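You operate a simulated robot arm through the tools that you are given. There is no shell and no other tool.

You are at the controls of a simulated robot arm. One attempt, no reset.

TASK
Put things in order on the top shelf of the wall rack. At the end: the white square reflector from the top shelf of the wall rack stands where the black sensor (marked "ONE RIGHT") stood; the pale yellow tag (marked "WIDE SACK") stands on top of the brown carton (marked "PLUGS"); the white green-band jar (marked "GREASE") from the top shelf of the wall rack stands where the white square reflector stood; the black sensor from the top shelf of the wall rack stands where the pale yellow tag stood; whatever was shut is shut again. Leave all else as you found it, and nothing knocked over.

The check looks at the end state, three seconds after you hand in, the way a careful person would. Anything else that was tipped, shoved, dropped, spilled or broken makes it a failure.

THE ROBOT
A 6-joint arm with a two-finger parallel gripper, fixed in place. Base frame: the origin is on the floor under the middle of its stand, x ahead of it, y to its left, z up; the work surface is at about z = 1000. Lengths are in mm, angles in rad, forces in N, time in s.
With the tool pointing down near the work surface it reaches from about 160 to 600 mm from the base axis. Its first joint turns from -1.152 to 1.152 rad. Payload 2.7 kg.
Tool frame: the origin (TCP) lies between the finger pads and is the grasp point; the fingertips stand 23 mm ahead of it; z points along the fingers, y is the line along which they close. The gripper opens to 94 mm. The fingers are 38 mm wide and 10 mm thick; the gripper's body (54 by 96 mm) begins 39 mm behind the TCP.
Orientation is told as [roll, pitch, yaw] about the base's x, y, z axes, in that order, counted from this pose: with the fingers straight down and closing along the base's y, the tool's x points along the base's -x, its y along +y and its z along -z.

THE INTERFACE
- The arm moves only by the tool drive_tool. Its argument "plan" is a list of rows, each a list of 7 numbers: the shift along the base's x, y, z in cm, then the turn, a rotation vector about the base's x, y, z in rad, then the gripper command, from -1 (fully open) to 1 (shut), values between in proportion. In form: [[dx, dy, dz, ax, ay, az, gripper], ...]. A call has 1 to 20 rows; each row shifts and turns the commanded pose from where the row before left it. Each row takes 0.2 s and may step no farther than 50 mm and 0.15 rad from the row before; otherwise, or with a gripper value out of range, the whole call is refused. Where a pose cannot be reached the arm comes as near as it can. A force on the tool above 40 N (or 10 N above the force at the start of the call, whichever is more), or a blocked arm, ends the call early, and 0.2 s more pass. Each finger travels about 45 mm/s and halts on what it meets, pressing with about 20 N; the grip force reading is that of the motor and also rises with nothing between the fingers. The clock runs only during rows and for 0.2 s after the last one: add rows that do not move to give the fingers time. The reply holds the time, the measured pose of the TCP, the force on the tool along the base axes, the opening and the grip force, in the units named above and with some noise, with the torque about the TCP (base axes, N m) and any sound that the robot's microphone picked up.
- Cameras (640 x 400 px; columns grow to the right, rows downward): "scene" is fixed at [81, -443.8, 1395.2]; the picture's right is [0.69, -0.73, 0.00], its down [-0.47, -0.45, -0.76] and it looks along [0.55, 0.52, -0.65] (base axes); focal length 214 px, centre (320, 200). "wrist" rides on the gripper at [86, 16, -74] in the tool frame; the picture's right is [-0.18, 0.98, 0.00], its down [-0.58, -0.11, -0.81] and it looks along [-0.79, -0.15, 0.59] (tool axes); focal length 243 px, centre (320, 200). There is no depth. A picture from a camera that has moved, and an enlarged one, comes with that camera's place and axes in the base frame and with its lens.
- get_image(camera): a new picture of that camera. It takes no simulated time.
- close_up(camera, box): a new picture of the part [left, top, right, bottom] of that camera's present view, enlarged. It takes no simulated time.
- sign_off(): hands the job in; it is judged then, once.

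Places have to be worked out from the pictures, the camera data and where the tool is seen. Open the gripper and draw the arm clear of the work before you hand the job in, unless the task says otherwise.

The tools are called after ">>>" as name(argument=value, ...) on one line, values as JSON. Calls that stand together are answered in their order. drive_tool: Moves the arm, as the interface text tells. Its arguments: {"type":"object","properties":{"plan":{"type":"array"}},"required":["plan"]} The other tools are called the same way: get_image (camera) takes a picture; close_up (camera, box) takes an enlarged picture of a part of a camera's view; sign_off () hands the job in.

At the start:

```text
time_s: 0.0
eef_pos: [338.9, -118.0, 1312.4]
tool_rot: [0.001, 0.0, 0.0]
ft_force: [-0.4, -0.3, -0.7]
moment: [0.0, -0.01, 0.02]
grip_width: 93.7
grip_force: 0.1
```

scene: 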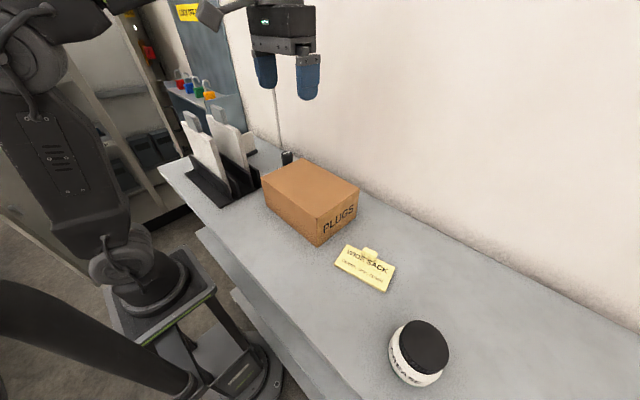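
wrist: 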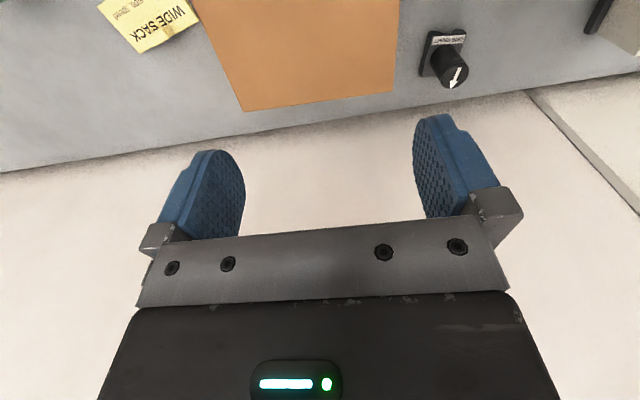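

I'll begin by taking enlarged views of both cameras to identify every object on the shelf.

>>> close_up(camera="scene", box=[160, 90, 420, 260])

>>> close_up(camera="scene", box=[320, 220, 480, 400])

>>> close_up(camera="wrist", box=[380, 0, 640, 160])

>>> close_up(camera="wrist", box=[60, 0, 320, 160])

```text
2.35 times, centred on (290, 175) of scene
camera zoom: at [81.0, -443.8, 1395.2], right [0.69, -0.73, 0.0], down [-0.47, -0.45, -0.76], along [0.55, 0.52, -0.65], focal length 505 px, centre (391, 259)
```

zoom: 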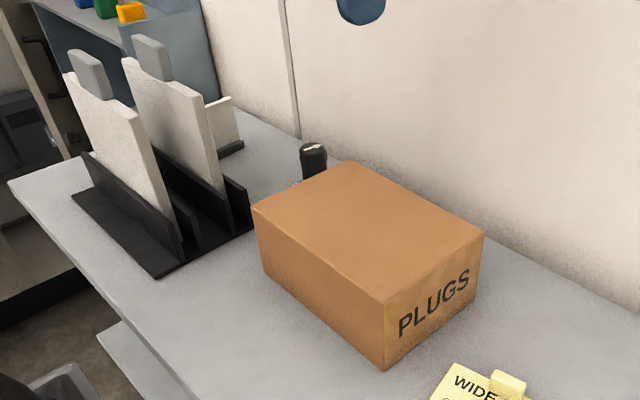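

```text
2.22 times, centred on (400, 310) of scene
camera zoom: at [81.0, -443.8, 1395.2], right [0.69, -0.73, 0.0], down [-0.47, -0.45, -0.76], along [0.55, 0.52, -0.65], focal length 477 px, centre (142, -44)
```

zoom: 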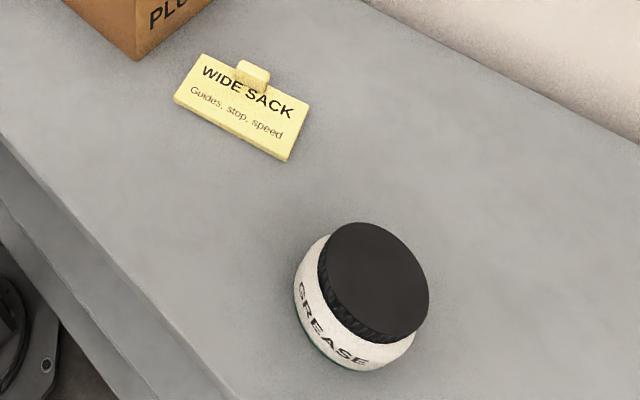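

```text
2.46 times, centred on (510, 80) of wrist
camera zoom: at [251.1, -102.5, 1386.5], right [0.18, 0.98, 0.0], down [0.58, -0.11, 0.81], along [0.79, -0.15, -0.59], focal length 597 px, centre (-148, 495)
```

zoom: 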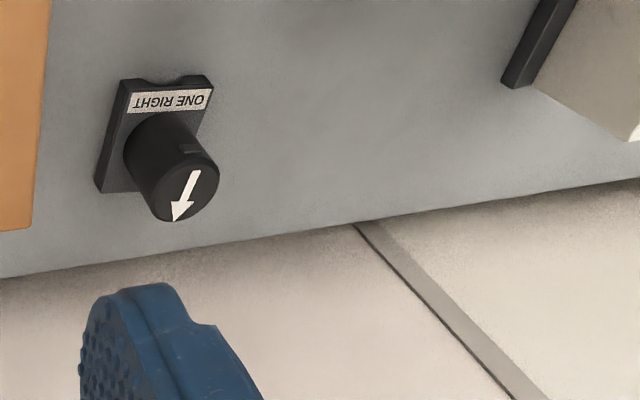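

```text
2.46 times, centred on (190, 80) of wrist
camera zoom: at [251.1, -102.5, 1386.5], right [0.18, 0.98, 0.0], down [0.58, -0.11, 0.81], along [0.79, -0.15, -0.59], focal length 597 px, centre (640, 495)
```

zoom: 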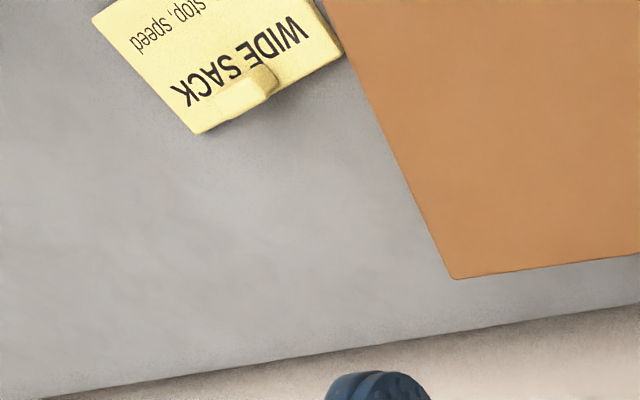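

The scene shows the jar near (246,-484), the tag near (330,-340), the carton at about x 295–435, y -238…-43 and 92 mm high, and the sensor near (441,42). The reflector seems to be near (440,250), behind the tall boards. I'll move the arm high and to the left so the wrist camera can see the sensor and reflector.

>>> drive_tool(plan=[[0, 0, 2, 0, 0, 0, -1], [0, 0, 2, 0, 0, 0, -1], [-1, 4, 0.5, 0, 0, 0, -1], [-1, 4.5, 0, 0, 0, 0, -1], [-1, 4.5, 0, 0, 0, 0, -1], [-1, 4.5, 0, 0, 0, 0, -1], [0, 4.5, 0, 0, 0, 0, -1], [0, 4, 0, 0, 0, 0, -1], [0, 0, 0, 0, 0, 0, -1]])

```text
time_s: 2.0
eef_pos: [298.3, 142.5, 1358.9]
tool_rot: [0.001, -0.003, -0.001]
ft_force: [0.9, -0.9, -0.8]
moment: [0.0, -0.01, -0.04]
grip_width: 94.0
grip_force: 0.1
```

The arm is at (298,142,1359) with nothing touched. Next I'll take the wrist pictures of the left-hand part of the shelf.

>>> get_image(camera="wrist")

>>> close_up(camera="wrist", box=[220, 0, 480, 160])

>>> get_image(camera="scene")

```text
taken
camera wrist: at [210.3, 157.3, 1432.7], right [0.18, 0.98, 0.0], down [0.58, -0.11, 0.81], along [0.79, -0.15, -0.59], focal length 243 px, centre (320, 200)
```

wrist: 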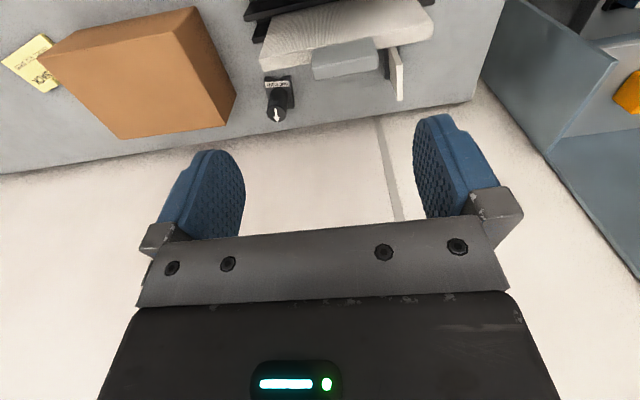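

```text
2.46 times, centred on (350, 80) of wrist
camera zoom: at [210.3, 157.3, 1432.7], right [0.18, 0.98, 0.0], down [0.58, -0.11, 0.81], along [0.79, -0.15, -0.59], focal length 597 px, centre (246, 495)
```

zoom: 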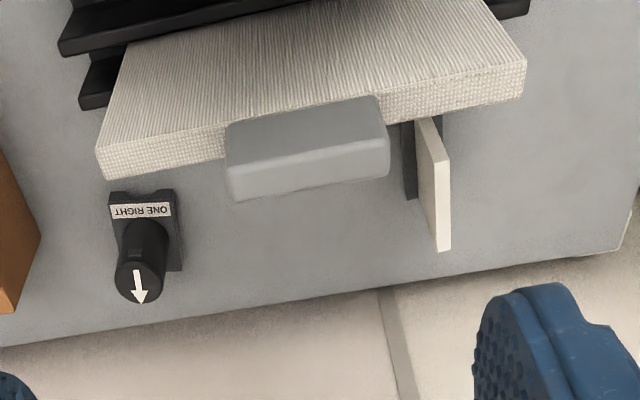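

```text
taken
```

scene: 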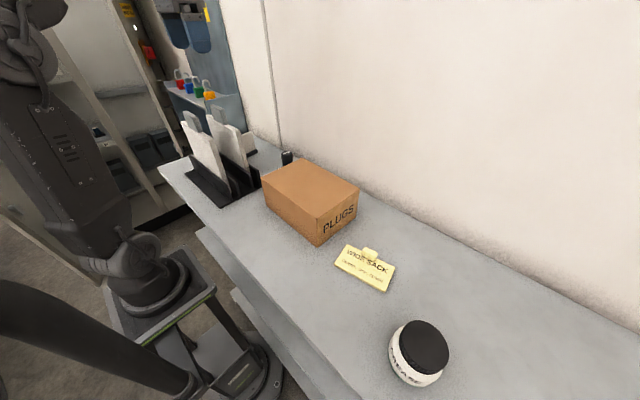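

The two ribbed panels stand in black rails. The reflector is the small cream plate on a black foot, to the left behind them. I'll move left and tilt the tool so the camera looks down on it more steeply.

>>> drive_tool(plan=[[0.5, 4, 0, 0, 0.12, 0, -1], [0.5, 4, 0, 0, 0.12, 0, -1], [0.5, 4, 0, 0, 0.12, 0, -1], [0.5, 2, 0, 0, 0.12, 0, -1], [0, 0, 0, 0, 0, 0, -1]])

>>> get_image(camera="wrist")

>>> get_image(camera="scene")

```text
time_s: 3.2
eef_pos: [276.6, 270.1, 1237.3]
tool_rot: [0.002, 0.48, -0.001]
ft_force: [0.2, -0.2, -0.4]
moment: [0.01, -0.01, -0.01]
grip_width: 93.9
grip_force: 0.2
out of reach, approached as far as the arm can: row 1, 2, 3, 4
```

```text
taken
camera wrist: at [233.0, 285.9, 1342.7], right [0.16, 0.98, -0.08], down [0.89, -0.11, 0.45], along [0.43, -0.15, -0.89], focal length 243 px, centre (320, 200)
```

wrist: 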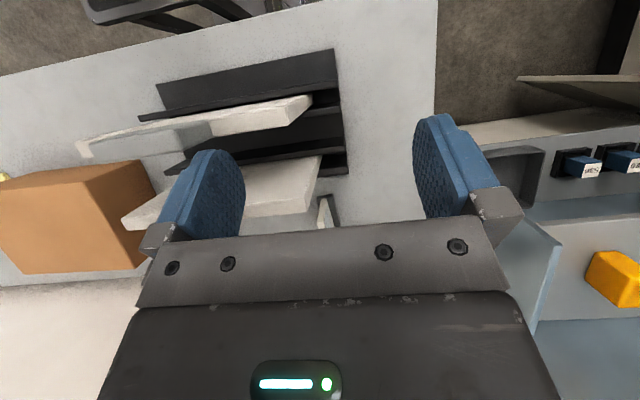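

```text
taken
```

scene: 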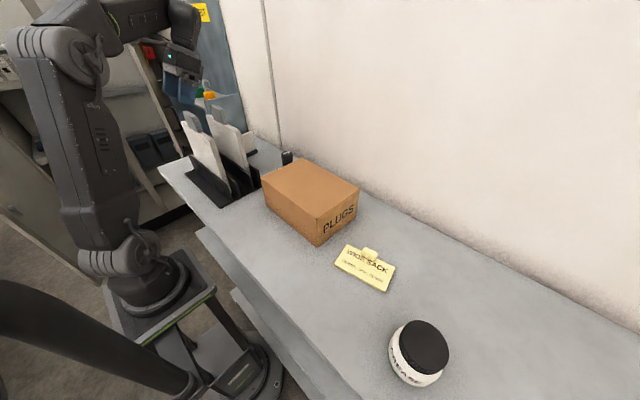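

The commanded pose was beyond reach at that height, so the arm sagged to z≈1237, close to the panel handles. I'll untilt and pull back and up to a reachable pose, one small step at a time, and check where the command starts from.

>>> drive_tool(plan=[[-2, 0, 0, 0, -0.1, 0, -1], [0, 0, 0, 0, 0, 0, -1]])

```text
time_s: 3.8
eef_pos: [256.4, 270.9, 1235.9]
tool_rot: [0.001, 0.379, 0.0]
ft_force: [-0.4, -0.4, 0.2]
moment: [0.02, 0.02, 0.02]
grip_width: 93.9
grip_force: 0.0
```

The command restarts from the achieved pose, which is useful to know. I'll raise the tool, untilt it fully and set the camera to look at the reflector between the fingers.

>>> drive_tool(plan=[[-1, 0, 4, 0, -0.13, 0, -1], [0, 0, 4, 0, -0.13, 0, -1], [1, -0.5, 0, 0, -0.119, 0, -1], [1, -0.5, 0, 0, 0, 0, -1], [0, 0, 0, 0, 0, 0, -1]])

>>> get_image(camera="wrist")

>>> close_up(camera="wrist", box=[220, 0, 480, 160])

```text
time_s: 5.0
eef_pos: [268.2, 259.0, 1316.4]
tool_rot: [0.001, 0.001, 0.0]
ft_force: [-0.5, -0.6, -0.2]
moment: [-0.04, 0.01, -0.01]
grip_width: 94.0
grip_force: 0.0
```

```text
taken
camera wrist: at [180.4, 275.8, 1390.3], right [0.18, 0.98, 0.0], down [0.58, -0.11, 0.81], along [0.79, -0.15, -0.59], focal length 243 px, centre (320, 200)
```

wrist: 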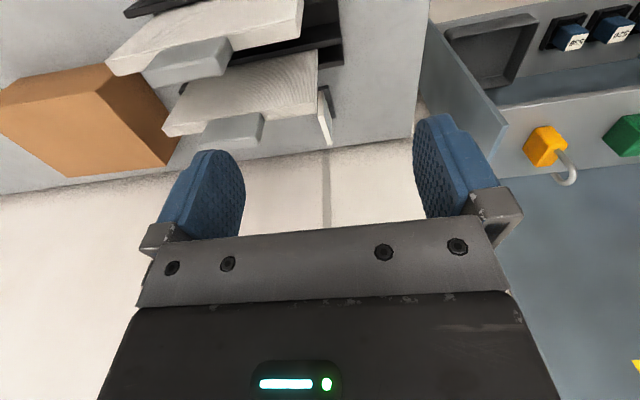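

```text
2.46 times, centred on (350, 80) of wrist
camera zoom: at [180.4, 275.8, 1390.3], right [0.18, 0.98, 0.0], down [0.58, -0.11, 0.81], along [0.79, -0.15, -0.59], focal length 597 px, centre (246, 495)
```

zoom: 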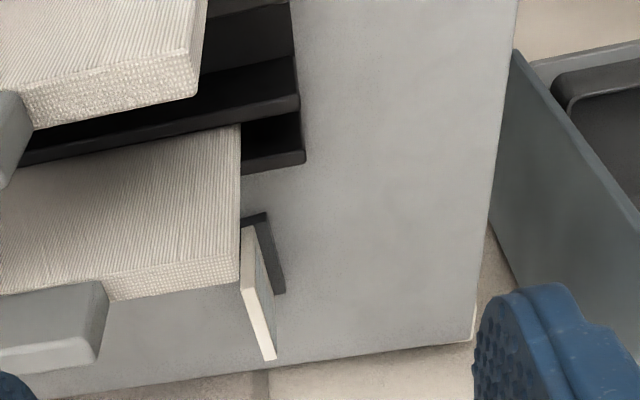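

The pictures from two positions let me triangulate: panel 2's back face is at x≈324, its left edge at y≈245 and its top at z≈1172 (handle ≈1205). The reflector plate runs x≈392–447 at y≈238, with its top at z≈1078, on a foot about 28 mm wide. With the tool in its default yaw the wrist camera would touch the panel there, so I'll use another yaw. Now I'll go look at the tag and jar from above.

>>> drive_tool(plan=[[0, -4.5, 0.5, 0, 0, 0, -1], [0, -4.8, 0.5, 0, 0, 0, -1], [0, -4.8, 0, 0, 0, 0, -1], [0, -4.8, 0, 0, 0, 0, -1], [0, -4.8, 0, 0, 0, 0, -1], [0, -4.8, 0, 0, 0, 0, -1], [0, -4.8, 0, 0, 0, 0, -1], [0, -4.8, 0, 0, 0, 0, -1], [0, -4.8, 0, 0, 0, 0, -1], [-1, -4.5, -1.5, 0, 0, 0, -1], [-1, -4, -2, 0, 0, 0, -1], [-1, -3.5, -2, 0, 0, 0, -1], [-1, -3.5, -2, 0, 0, 0, -1], [0, 0, 0, 0, 0, 0, -1]])

>>> get_image(camera="wrist")

>>> close_up(camera="wrist", box=[200, 0, 460, 160])

>>> get_image(camera="scene")

```text
time_s: 8.0
eef_pos: [224.3, -323.8, 1250.4]
tool_rot: [-0.001, 0.003, 0.0]
ft_force: [0.6, -0.3, -0.5]
moment: [0.0, 0.01, 0.0]
grip_width: 94.0
grip_force: 0.0
```

```text
taken
camera wrist: at [137.8, -307.6, 1325.0], right [0.18, 0.98, 0.0], down [0.58, -0.11, 0.81], along [0.79, -0.15, -0.59], focal length 243 px, centre (320, 200)
```

wrist: 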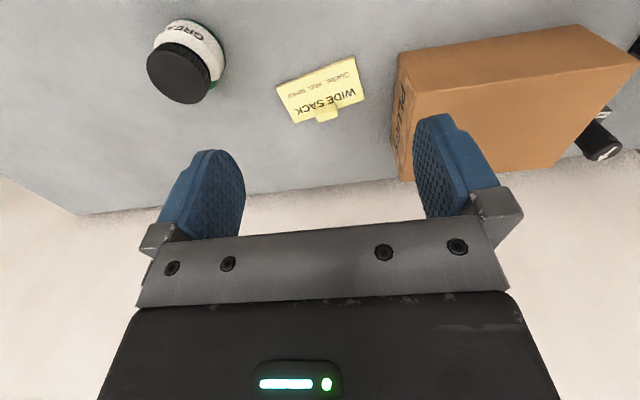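

```text
2.46 times, centred on (330, 80) of wrist
camera zoom: at [137.8, -307.6, 1325.0], right [0.18, 0.98, 0.0], down [0.58, -0.11, 0.81], along [0.79, -0.15, -0.59], focal length 597 px, centre (295, 495)
```

zoom: 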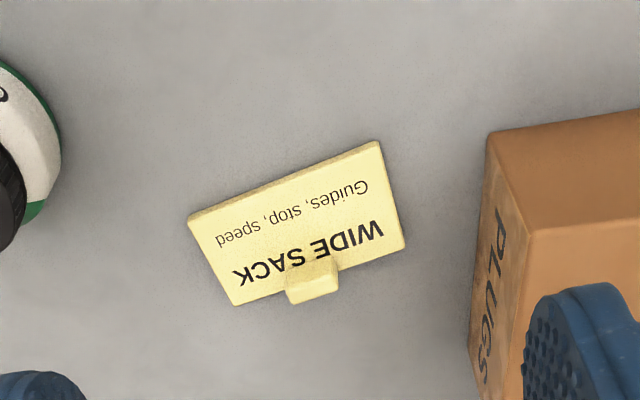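

```text
taken
```

scene: 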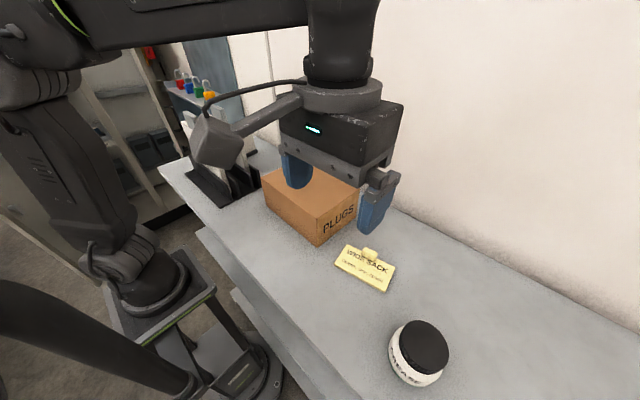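

The scene picture now shows the gripper, wrist and forearm. I'll enlarge it to work out how high the forearm sits above the TCP, because the panels will be under it later. I'll enlarge the jar and tag too.

>>> close_up(camera="scene", box=[0, 0, 420, 260])

>>> close_up(camera="wrist", box=[120, 0, 380, 160])

>>> close_up(camera="scene", box=[320, 230, 420, 300])

>>> close_up(camera="wrist", box=[270, 40, 380, 130])

```text
1.52 times, centred on (210, 130) of scene
camera zoom: at [81.0, -443.8, 1395.2], right [0.69, -0.73, 0.0], down [-0.47, -0.45, -0.76], along [0.55, 0.52, -0.65], focal length 327 px, centre (488, 307)
```

zoom: 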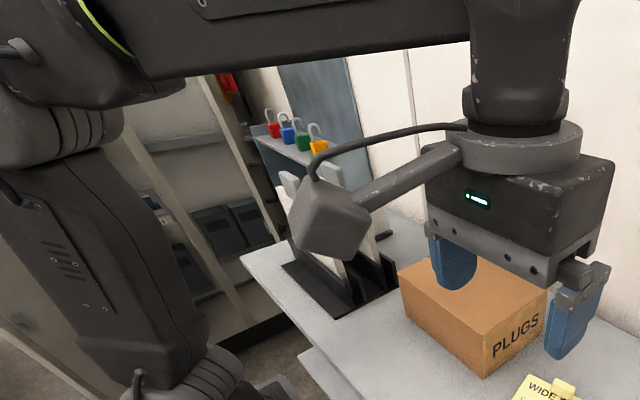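

```text
2.46 times, centred on (250, 80) of wrist
camera zoom: at [137.8, -307.6, 1325.0], right [0.18, 0.98, 0.0], down [0.58, -0.11, 0.81], along [0.79, -0.15, -0.59], focal length 597 px, centre (492, 495)
```

zoom: 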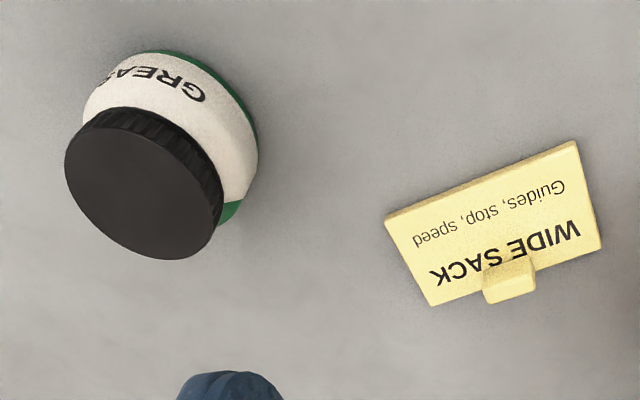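

```text
5.71 times, centred on (370, 265) of scene
camera zoom: at [81.0, -443.8, 1395.2], right [0.69, -0.73, 0.0], down [-0.47, -0.45, -0.76], along [0.55, 0.52, -0.65], focal length 1226 px, centre (34, -171)
```

zoom: 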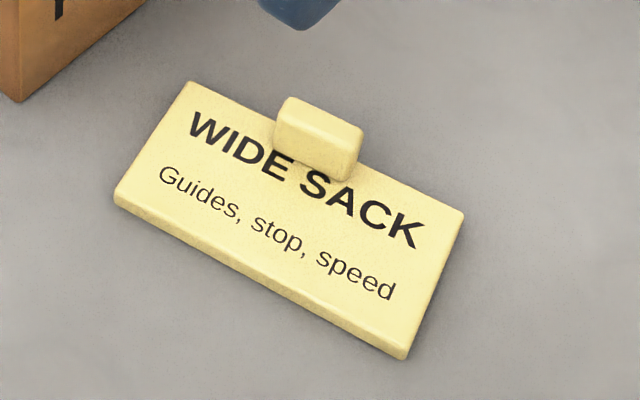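

```text
4.44 times, centred on (325, 85) of wrist
camera zoom: at [137.8, -307.6, 1325.0], right [0.18, 0.98, 0.0], down [0.58, -0.11, 0.81], along [0.79, -0.15, -0.59], focal length 1078 px, centre (298, 711)
```

zoom: 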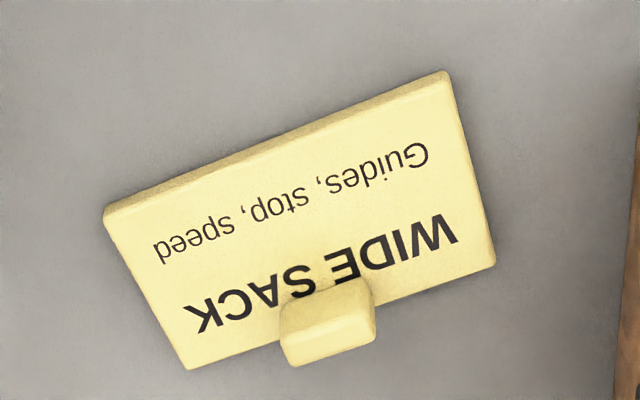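

The tag is a flat plate about 107×59 mm centred near (318,-340), yawed about +0.19, with a small upright fin near (344,-334) whose top is at z≈1023. The jar's lid is at (240,-483), z≈1060. I'll come in above the fin with yaw 0.19 and the gripper part-closed, then look again.

>>> drive_tool(plan=[[2.5, -0.2, -2, 0, 0, 0.065, -0.5], [2.5, -0.2, -2, 0, 0, 0.065, -0.2], [2.5, -0.2, -2.5, 0, 0, 0.063, -0.1], [2.5, -0.2, -2.5, 0, 0, 0, -0.1], [1.5, -0.2, -2.5, 0, 0, 0, -0.1], [0, 0, 0, 0, 0, 0, -0.1]])

>>> get_image(camera="wrist")

>>> get_image(camera="scene")

```text
time_s: 9.4
eef_pos: [338.7, -332.6, 1134.8]
tool_rot: [0.0, 0.001, 0.193]
ft_force: [-0.6, -0.7, 0.7]
moment: [-0.01, -0.03, 0.03]
grip_width: 51.7
grip_force: 0.1
```

```text
taken
camera wrist: at [251.0, -333.6, 1208.9], right [-0.01, 1.0, 0.0], down [0.59, 0.0, 0.81], along [0.81, 0.01, -0.59], focal length 243 px, centre (320, 200)
```

wrist: 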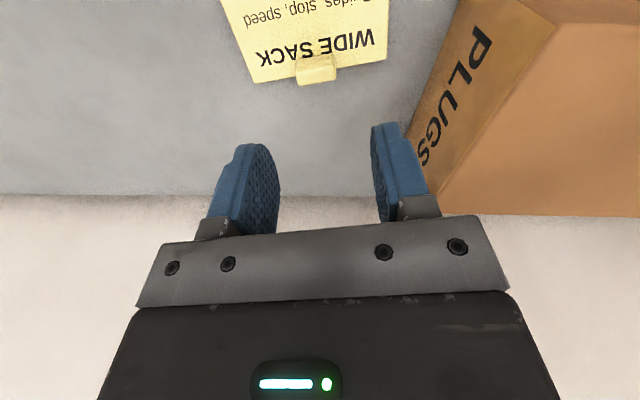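

```text
taken
```

scene: 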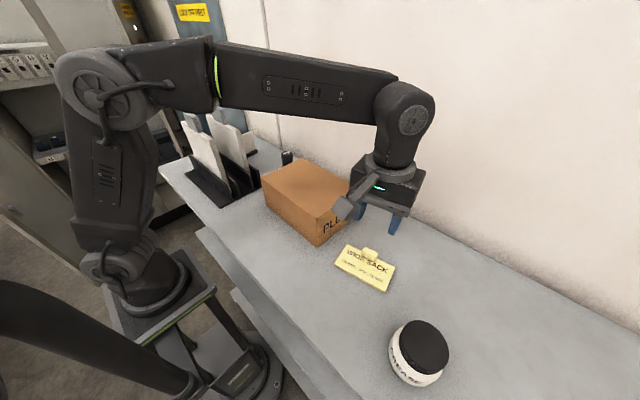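

The tool is above the fin, and from this camera the fin top works out at about (341,-335). I'll enlarge it to check the fin's centre and thickness before going down.

>>> close_up(camera="wrist", box=[240, 20, 400, 120])

```text
4.00 times, centred on (320, 70) of wrist
camera zoom: at [251.0, -333.6, 1208.9], right [-0.01, 1.0, 0.0], down [0.59, 0.0, 0.81], along [0.81, 0.01, -0.59], focal length 970 px, centre (320, 720)
```

zoom: 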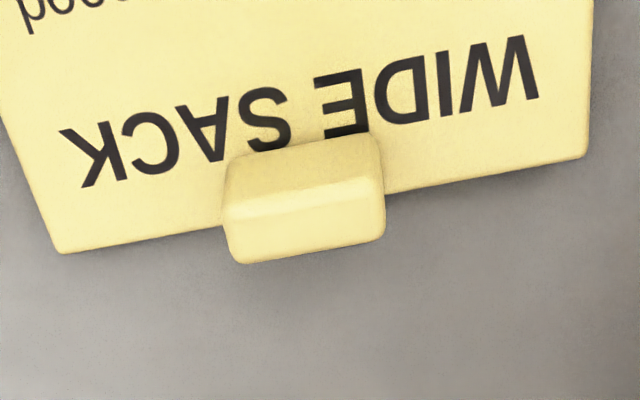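

The fin is about 11 mm thick (x 339–350) and 28 mm long, centred at (344.5,-334). I'll centre the tool on it, go down to TCP z≈1031 (fingertips just above the plate), and then close.

>>> drive_tool(plan=[[0.53, -0.14, -3, 0, 0, 0, -0.1], [0, 0, -3, 0, 0, 0, -0.1], [0, 0, -2.5, 0, 0, 0, -0.1], [0, 0, -1.3, 0, 0, 0, -0.1], [0, 0, -0.5, 0, 0, 0, -0.1], [0, 0, 0, 0, 0, 0, -0.1]])

>>> get_image(camera="wrist")

>>> close_up(camera="scene", box=[310, 180, 440, 300])

```text
time_s: 10.8
eef_pos: [346.0, -336.3, 1031.7]
tool_rot: [0.0, 0.002, 0.195]
ft_force: [0.2, -1.8, 1.0]
moment: [0.0, -0.01, 0.06]
grip_width: 51.6
grip_force: 0.1
```

```text
taken
camera wrist: at [257.7, -336.9, 1106.7], right [-0.01, 1.0, 0.0], down [0.59, 0.01, 0.81], along [0.81, 0.01, -0.59], focal length 243 px, centre (320, 200)
```

wrist: 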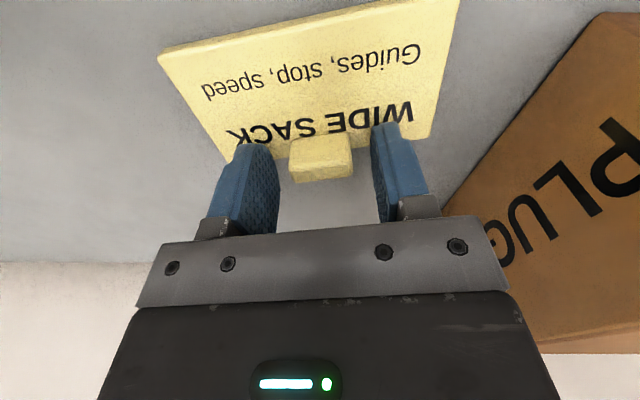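

```text
3.33 times, centred on (375, 240) of scene
camera zoom: at [81.0, -443.8, 1395.2], right [0.69, -0.73, 0.0], down [-0.47, -0.45, -0.76], along [0.55, 0.52, -0.65], focal length 715 px, centre (137, 67)
```

zoom: 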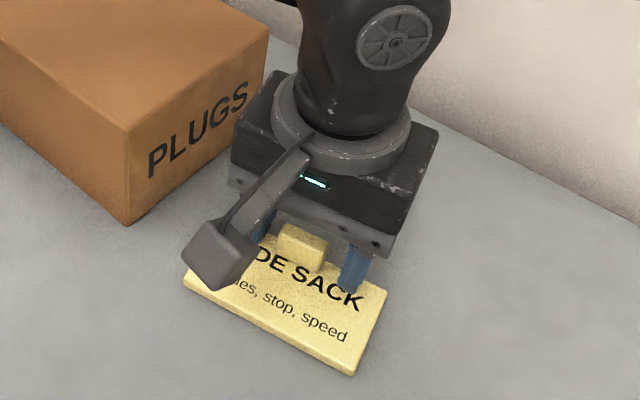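

The fin sits centred between the fingers. Now I'll close the gripper on it and give it time.

>>> drive_tool(plan=[[0, 0, 0, 0, 0, 0, 1], [0, 0, 0, 0, 0, 0, 1], [0, 0, 0, 0, 0, 0, 1], [0, 0, 0, 0, 0, 0, 1]])

```text
time_s: 11.8
eef_pos: [345.4, -335.0, 1031.9]
tool_rot: [0.001, 0.001, 0.194]
ft_force: [0.5, 1.4, 1.6]
moment: [0.0, -0.04, 0.02]
grip_width: 29.3
grip_force: 20.9
```

It's gripped at 29.3 mm with 21 N, which matches the fin. I'll lift gently and look.

>>> drive_tool(plan=[[0, 0, 0.5, 0, 0, 0, 1], [0, 0, 1, 0, 0, 0, 1], [0, 0, 1.5, 0, 0, 0, 1], [0, 0, 2, 0, 0, 0, 1], [0, 0, 0, 0, 0, 0, 1]])

>>> get_image(camera="wrist")

>>> close_up(camera="scene", box=[310, 160, 440, 280])

```text
time_s: 13.0
eef_pos: [349.1, -335.7, 1083.4]
tool_rot: [0.0, 0.002, 0.194]
ft_force: [0.2, -0.3, -0.7]
moment: [-0.02, -0.02, -0.02]
grip_width: 29.0
grip_force: 19.6
```

```text
taken
camera wrist: at [259.0, -336.2, 1157.8], right [-0.01, 1.0, 0.0], down [0.59, 0.0, 0.81], along [0.81, 0.01, -0.59], focal length 243 px, centre (320, 200)
```

wrist: 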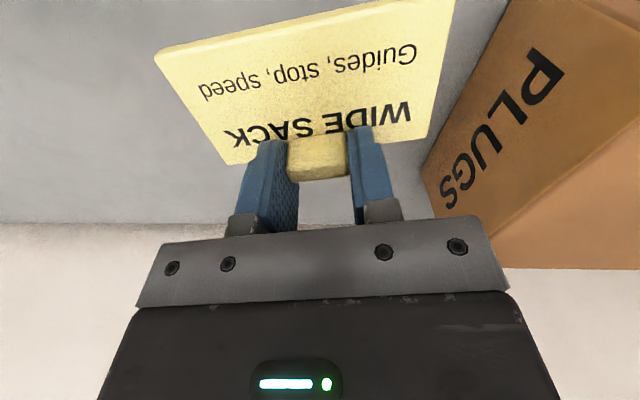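

```text
3.33 times, centred on (375, 220) of scene
camera zoom: at [81.0, -443.8, 1395.2], right [0.69, -0.73, 0.0], down [-0.47, -0.45, -0.76], along [0.55, 0.52, -0.65], focal length 715 px, centre (137, 133)
```

zoom: 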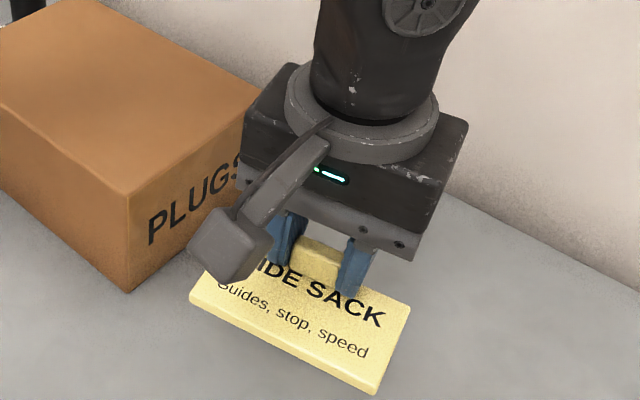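

The tag is held level. I'll raise it well above the carton, move it over the carton's centre and turn it square.

>>> drive_tool(plan=[[0, 0, 3.5, 0, 0, 0, 1], [0, 0, 3.5, 0, 0, 0, 1], [0, 0, 3.5, 0, 0, 0, 1], [0.9, 3.9, 0, 0, 0, -0.05, 1], [0.9, 3.9, 0, 0, 0, -0.05, 1], [0.9, 3.9, 0, 0, 0, -0.05, 1], [0.9, 3.9, 0, 0, 0, -0.044, 1], [0.8, 3.9, 0, 0, 0, 0, 1], [0, 0, 0, 0, 0, 0, 1], [0, 0, 0, 0, 0, 0, 1]])

>>> get_image(camera="wrist")

>>> get_image(camera="scene")

>>> close_up(camera="scene", box=[240, 100, 400, 260])

```text
time_s: 15.2
eef_pos: [389.6, -140.7, 1186.8]
tool_rot: [-0.001, 0.002, -0.001]
ft_force: [-1.5, -0.8, -2.1]
moment: [-0.02, -0.01, 0.02]
grip_width: 28.9
grip_force: 20.2
```

```text
taken
camera wrist: at [303.2, -124.4, 1263.0], right [0.19, 0.98, 0.0], down [0.58, -0.11, 0.81], along [0.79, -0.15, -0.59], focal length 243 px, centre (320, 200)
```

wrist: 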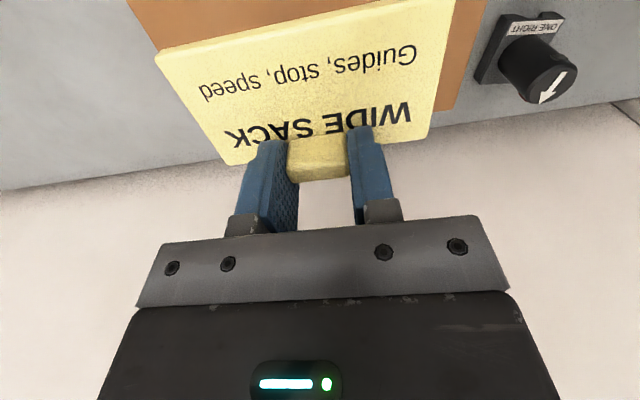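

```text
taken
```

scene: 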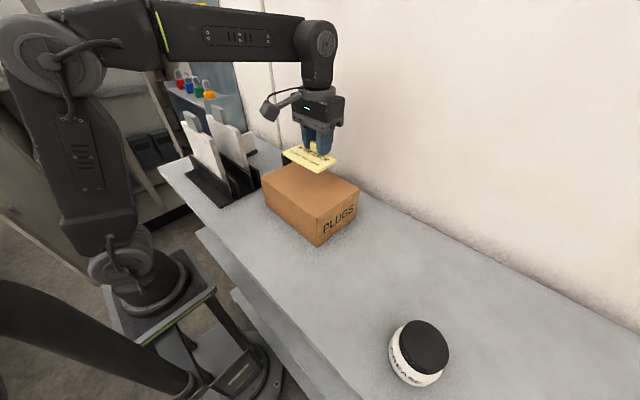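

```text
2.50 times, centred on (320, 180) of scene
camera zoom: at [81.0, -443.8, 1395.2], right [0.69, -0.73, 0.0], down [-0.47, -0.45, -0.76], along [0.55, 0.52, -0.65], focal length 536 px, centre (320, 250)
```

zoom: 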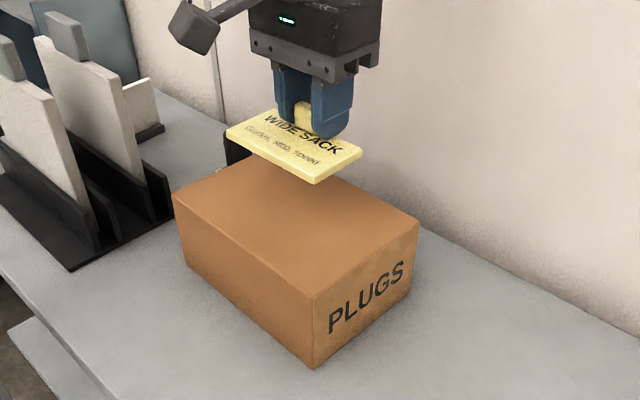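

The tag is over the carton, which has clear margins all round. I expect contact at TCP z≈1124, so I'll go down to about 1133 and then in small steps, watching the force.

>>> drive_tool(plan=[[0, 0, -2.5, 0, 0, 0, 1], [0, 0, -2, 0, 0, 0, 1], [0, 0, -0.7, 0, 0, 0, 1], [0, 0, 0, 0, 0, 0, 1], [0, 0, 0, 0, 0, 0, 1]])

>>> close_up(camera="scene", box=[240, 120, 400, 260])

```text
time_s: 16.4
eef_pos: [391.0, -140.4, 1135.8]
tool_rot: [-0.001, 0.001, 0.0]
ft_force: [0.5, 0.7, 0.0]
moment: [-0.02, -0.02, 0.01]
grip_width: 29.1
grip_force: 19.8
```

```text
2.86 times, centred on (320, 190) of scene
camera zoom: at [81.0, -443.8, 1395.2], right [0.69, -0.73, 0.0], down [-0.47, -0.45, -0.76], along [0.55, 0.52, -0.65], focal length 613 px, centre (320, 229)
```

zoom: 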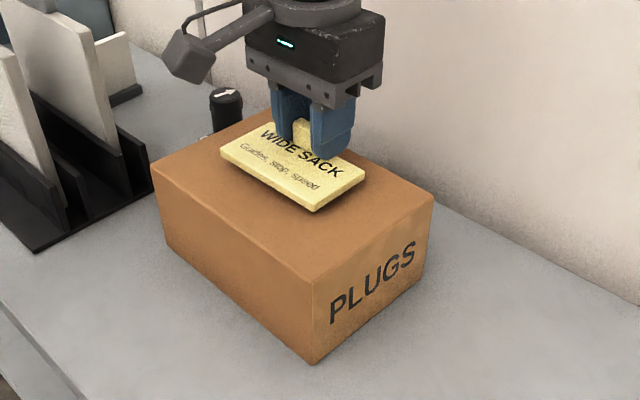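

The tag hovers about 10 mm above the carton and looks well centred. I'll continue down in 2 mm steps.

>>> drive_tool(plan=[[0, 0, -0.3, 0, 0, 0, 1], [0, 0, -0.3, 0, 0, 0, 1], [0, 0, -0.2, 0, 0, 0, 1], [0, 0, 0, 0, 0, 0, 1]])

```text
time_s: 17.4
eef_pos: [391.5, -141.2, 1128.6]
tool_rot: [0.0, 0.001, 0.001]
ft_force: [0.3, -0.5, -0.5]
moment: [0.01, -0.01, 0.01]
grip_width: 29.2
grip_force: 19.4
```

There's no contact yet at 1128.6, so I'll continue down.

>>> drive_tool(plan=[[0, 0, -0.15, 0, 0, 0, 1], [0, 0, -0.15, 0, 0, 0, 1], [0, 0, 0, 0, 0, 0, 1]])

>>> close_up(camera="scene", box=[270, 130, 370, 220])

```text
time_s: 18.2
eef_pos: [391.4, -141.7, 1126.3]
tool_rot: [-0.001, -0.005, -0.001]
ft_force: [2.8, 6.1, 28.4]
moment: [0.21, 0.61, -0.07]
grip_width: 29.4
grip_force: 19.8
```

```text
4.44 times, centred on (320, 175) of scene
camera zoom: at [80.8, -443.5, 1395.3], right [0.69, -0.73, 0.0], down [-0.47, -0.45, -0.76], along [0.55, 0.52, -0.65], focal length 953 px, centre (320, 311)
```

zoom: 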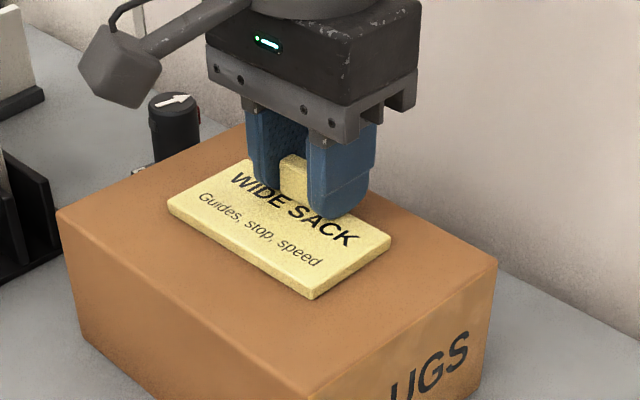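

It has made contact (28 N) at TCP z≈1126.5, so the tag is on the carton. I'll back off about 0.8 mm to relieve the force, then open the gripper a little.

>>> drive_tool(plan=[[0, 0, 0.08, 0, 0, 0, 1], [0, 0, 0, 0, 0, 0, 1]])

```text
time_s: 18.8
eef_pos: [391.7, -141.2, 1126.8]
tool_rot: [-0.001, -0.003, 0.0]
ft_force: [3.3, 6.0, 29.1]
moment: [0.11, 0.28, -0.08]
grip_width: 29.2
grip_force: 20.2
```

>>> drive_tool(plan=[[0, 0, 0.1, 0, 0, 0, 1], [0, 0, 0, 0, 0, 0, 1]])

```text
time_s: 19.4
eef_pos: [389.7, -141.0, 1126.9]
tool_rot: [-0.002, 0.0, -0.002]
ft_force: [3.7, -0.6, 20.5]
moment: [-0.02, -0.1, 0.02]
grip_width: 29.2
grip_force: 19.7
```

The force is still 20 N, so I'll ease up a bit more before opening.

>>> drive_tool(plan=[[0, 0, 0.1, 0, 0, 0, 1], [0, 0, 0, 0, 0, 0, 1]])

```text
time_s: 20.0
eef_pos: [391.8, -140.8, 1126.9]
tool_rot: [0.0, 0.001, -0.001]
ft_force: [2.1, -2.8, 14.2]
moment: [-0.15, -0.16, -0.04]
grip_width: 29.4
grip_force: 19.9
```

>>> drive_tool(plan=[[0, 0, 0.1, 0, 0, 0, 1], [0, 0, 0.05, 0, 0, 0, 1], [0, 0, 0, 0, 0, 0, 1]])

```text
time_s: 20.8
eef_pos: [391.5, -140.2, 1129.2]
tool_rot: [-0.001, 0.002, -0.003]
ft_force: [-1.0, 0.0, -0.7]
moment: [0.0, -0.01, 0.0]
grip_width: 29.3
grip_force: 19.9
```

The force is now zero and the tag is perhaps 1–2 mm clear. I'll settle it down about 1.5 mm and open gently.

>>> drive_tool(plan=[[0, 0, -0.15, 0, 0, 0, 1], [0, 0, 0, 0, 0, 0, 1]])

```text
time_s: 21.4
eef_pos: [390.5, -140.7, 1126.1]
tool_rot: [0.0, 0.002, -0.002]
ft_force: [-1.0, 0.2, 0.0]
moment: [0.02, 0.01, 0.02]
grip_width: 29.1
grip_force: 20.1
```

The force is zero at z≈1126–1127, so the tag is at or just touching the carton. Opening now.

>>> drive_tool(plan=[[0, 0, 0, 0, 0, 0, 0.2], [0, 0, 0, 0, 0, 0, 0.0], [0, 0, 0, 0, 0, 0, -0.05], [0, 0, 0, 0, 0, 0, -0.05]])

>>> get_image(camera="wrist")

>>> close_up(camera="scene", box=[240, 120, 400, 260])

```text
time_s: 22.4
eef_pos: [390.4, -140.6, 1127.7]
tool_rot: [0.0, 0.002, -0.002]
ft_force: [0.7, -0.5, 0.6]
moment: [-0.02, -0.01, 0.01]
grip_width: 49.6
grip_force: 0.1
```

```text
taken
camera wrist: at [303.6, -124.6, 1201.7], right [0.18, 0.98, 0.0], down [0.58, -0.11, 0.81], along [0.79, -0.15, -0.59], focal length 243 px, centre (320, 200)
```

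wrist: 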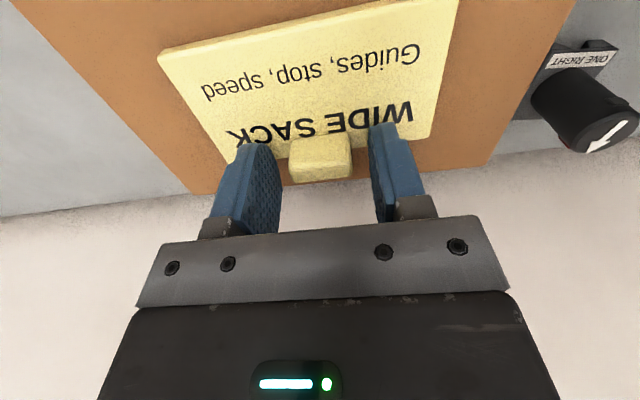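

```text
2.86 times, centred on (320, 190) of scene
camera zoom: at [81.0, -443.8, 1395.2], right [0.69, -0.73, 0.0], down [-0.47, -0.45, -0.76], along [0.55, 0.52, -0.65], focal length 613 px, centre (320, 229)
```

zoom: 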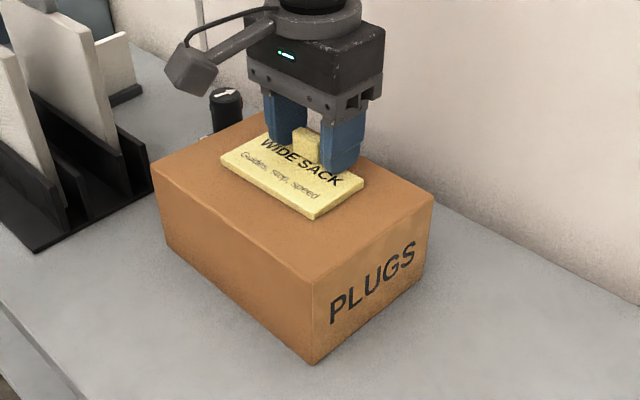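

The tag is released and sits flat on the carton. I'll rise straight up, then move to view the sensor.

>>> drive_tool(plan=[[0, 0, 1.5, 0, 0, 0, -0.05], [0, 0, 3, 0, 0, 0, -0.05], [0, 0, 4, 0, 0, 0, -0.05], [-1, 4, 0, 0, 0, 0, -0.05], [-1, 4, 0, 0, 0, 0, -0.05], [0, 4, 0, 0, 0, 0, -0.05], [0, 4, 0, 0, 0, 0, -0.05], [0, 0, 0, 0, 0, 0, -0.05]])

>>> get_image(camera="wrist")

>>> close_up(camera="wrist", box=[270, 20, 430, 140])

>>> close_up(camera="scene", box=[160, 100, 380, 240])

```text
time_s: 24.2
eef_pos: [370.6, 21.2, 1210.6]
tool_rot: [0.0, 0.001, -0.001]
ft_force: [-0.5, 0.0, 0.0]
moment: [0.02, -0.01, -0.02]
grip_width: 49.4
grip_force: 0.1
```

```text
taken
camera wrist: at [283.1, 36.5, 1286.2], right [0.19, 0.98, 0.0], down [0.58, -0.11, 0.81], along [0.79, -0.15, -0.59], focal length 243 px, centre (320, 200)
```

wrist: 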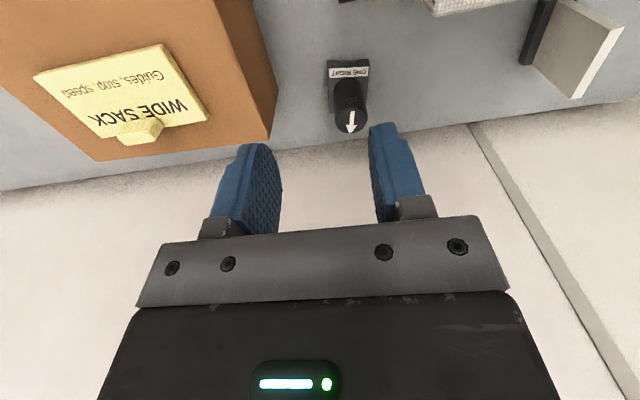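

```text
3.33 times, centred on (350, 80) of wrist
camera zoom: at [283.1, 36.5, 1286.2], right [0.19, 0.98, 0.0], down [0.58, -0.11, 0.81], along [0.79, -0.15, -0.59], focal length 809 px, centre (220, 600)
```

zoom: 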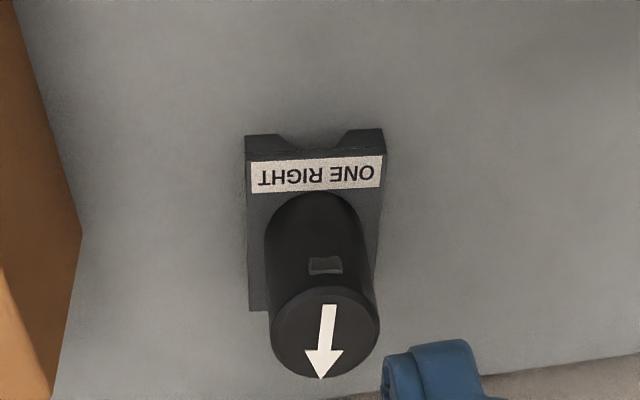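

```text
2.86 times, centred on (270, 170) of scene
camera zoom: at [81.0, -443.8, 1395.2], right [0.69, -0.73, 0.0], down [-0.47, -0.45, -0.76], along [0.55, 0.52, -0.65], focal length 613 px, centre (463, 286)
```

zoom: 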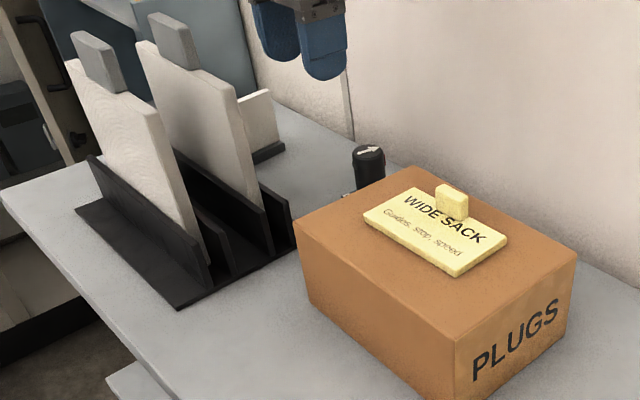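

The tag sits well on the carton. The sensor's knob top triangulates to (441,41,1070), Ø≈34, and its base plate is about 64×44 mm, centred near (440,41). I'll turn to yaw 0.45 so the camera stays between panel and carton, and move above the knob.

>>> drive_tool(plan=[[2, 0.5, -1, 0, 0, 0.15, -0.3], [2, 0.5, -1.5, 0, 0, 0.15, -0.3], [2, 0.5, -2, 0, 0, 0.15, -0.3], [1, 0.5, -2, 0, 0, 0, -0.3], [0, 0, 0, 0, 0, 0, -0.3], [0, 0, 0, 0, 0, 0, -0.3]])

>>> get_image(camera="wrist")

>>> close_up(camera="scene", box=[200, 40, 360, 200])

```text
time_s: 25.6
eef_pos: [441.1, 39.0, 1146.6]
tool_rot: [-0.001, 0.003, 0.448]
ft_force: [0.0, 0.4, 0.7]
moment: [-0.02, 0.03, -0.03]
grip_width: 60.9
grip_force: 0.0
```

```text
taken
camera wrist: at [355.1, 16.0, 1221.6], right [-0.26, 0.97, 0.0], down [0.57, 0.15, 0.81], along [0.78, 0.21, -0.59], focal length 243 px, centre (320, 200)
```

wrist: 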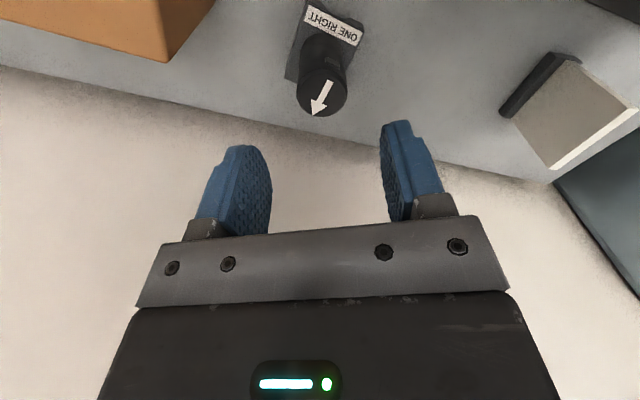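

```text
2.50 times, centred on (280, 120) of scene
camera zoom: at [81.0, -443.8, 1395.2], right [0.69, -0.73, 0.0], down [-0.47, -0.45, -0.76], along [0.55, 0.52, -0.65], focal length 536 px, centre (420, 400)
```

zoom: 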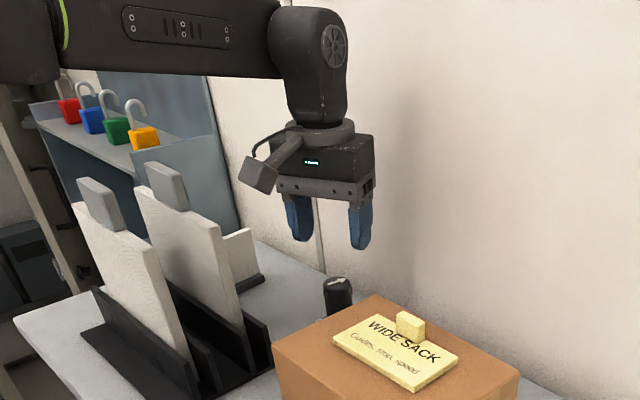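

The knob centre reads (439,40) from here, and the tool is within 2 mm of it. I'll go down around the knob to TCP z≈1048.

>>> drive_tool(plan=[[-0.05, 0.12, -3, 0, 0, 0, -0.3], [0, 0, -3, 0, 0, 0, -0.3], [0, 0, -2.5, 0, 0, 0, -0.3], [0, 0, -1.3, 0, 0, 0, -0.3], [0, 0, 0, 0, 0, 0, -0.3]])

>>> get_image(camera="wrist")

>>> close_up(camera="scene", box=[200, 80, 360, 200])

```text
time_s: 26.8
eef_pos: [440.0, 41.2, 1048.6]
tool_rot: [0.0, 0.003, 0.449]
ft_force: [-0.3, 0.6, -1.2]
moment: [0.0, 0.0, -0.01]
grip_width: 61.1
grip_force: 0.1
```

```text
taken
camera wrist: at [354.6, 18.4, 1122.1], right [-0.26, 0.97, 0.0], down [0.57, 0.15, 0.81], along [0.78, 0.21, -0.59], focal length 243 px, centre (320, 200)
```

wrist: 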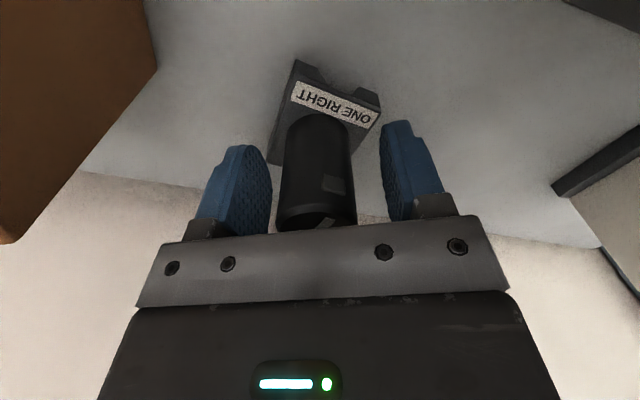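

```text
3.33 times, centred on (280, 140) of scene
camera zoom: at [81.0, -443.8, 1395.2], right [0.69, -0.73, 0.0], down [-0.47, -0.45, -0.76], along [0.55, 0.52, -0.65], focal length 715 px, centre (453, 400)
```

zoom: 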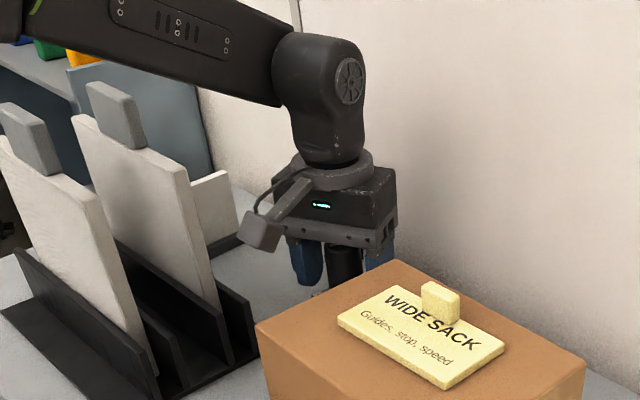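

The knob lies between the pads, centred to within about 1 mm. Closing.

>>> drive_tool(plan=[[0, 0, 0, 0, 0, 0, 1], [0, 0, 0, 0, 0, 0, 1], [0, 0, 0, 0, 0, 0, 1], [0, 0, 0, 0, 0, 0, 1]])

```text
time_s: 27.8
eef_pos: [439.6, 40.9, 1047.8]
tool_rot: [0.001, 0.002, 0.449]
ft_force: [-0.3, -1.0, -0.3]
moment: [0.01, -0.02, 0.01]
grip_width: 33.1
grip_force: 19.8
```

It's gripped at 33.1 mm, with the pick pose at (439.6,40.9,1047.8). I'll lift straight up and check.

>>> drive_tool(plan=[[0, 0, 0.5, 0, 0, 0, 1], [0, 0, 1.5, 0, 0, 0, 1], [0, 0, 3, 0, 0, 0, 1], [0, 0, 4, 0, 0, 0, 1], [0, 0, 4, 0, 0, 0, 1], [0, 0, 4, 0, 0, 0, 1], [0, 0, 1, 0, 0, 0, 1], [0, 0, 0, 0, 0, 0, 1]])

>>> get_image(camera="wrist")

>>> get_image(camera="scene")

```text
time_s: 29.6
eef_pos: [440.6, 41.3, 1229.4]
tool_rot: [-0.001, 0.002, 0.449]
ft_force: [-0.1, 0.1, -0.5]
moment: [-0.02, -0.01, 0.0]
grip_width: 33.0
grip_force: 20.3
```

```text
taken
camera wrist: at [353.9, 17.9, 1303.9], right [-0.26, 0.97, 0.0], down [0.57, 0.15, 0.81], along [0.78, 0.21, -0.59], focal length 243 px, centre (320, 200)
```

wrist: 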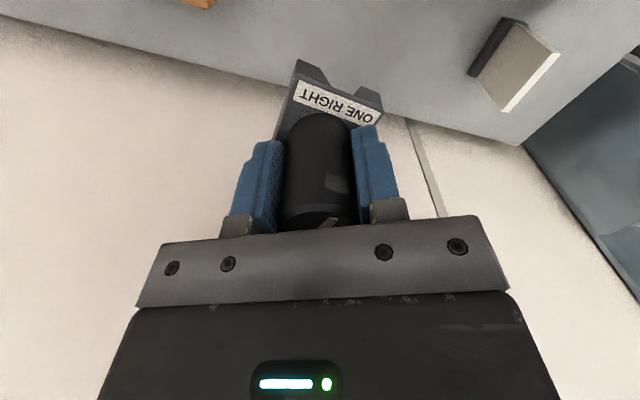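

```text
taken
```

scene: 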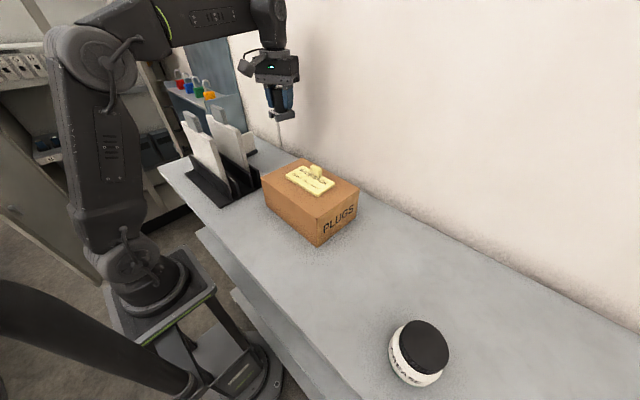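

The sensor is held upright. Next I'll carry it high over to where the tag was, at (318.3,-340).

>>> drive_tool(plan=[[-1.36, -4.235, 0, 0, 0, 0, 1], [-1.36, -4.235, 0, 0, 0, 0, 1], [-1.36, -4.235, 0, 0, 0, 0, 1], [-1.36, -4.235, 0, 0, 0, 0, 1], [-1.36, -4.235, 0, 0, 0, 0, 1], [-1.36, -4.235, 0, 0, 0, 0, 1], [-1.36, -4.235, 0, 0, 0, 0, 1], [-1.36, -4.235, 0, 0, 0, 0, 1], [-1.36, -4.235, 0, 0, 0, 0, 1], [0, 0, -3, 0, 0, 0, 1], [0, 0, -3, 0, 0, 0, 1], [0, 0, 0, 0, 0, 0, 1], [0, 0, 0, 0, 0, 0, 1]])

>>> get_image(camera="scene")

```text
time_s: 32.4
eef_pos: [318.4, -341.6, 1167.6]
tool_rot: [0.001, 0.002, 0.448]
ft_force: [0.0, -0.1, -0.7]
moment: [0.0, 0.03, -0.03]
grip_width: 33.0
grip_force: 19.8
```

```text
taken
```

scene: 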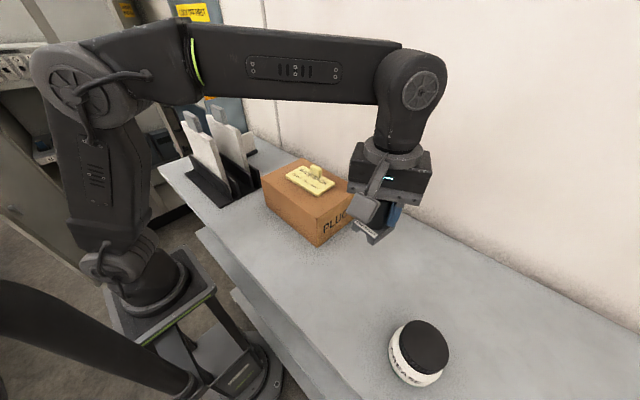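

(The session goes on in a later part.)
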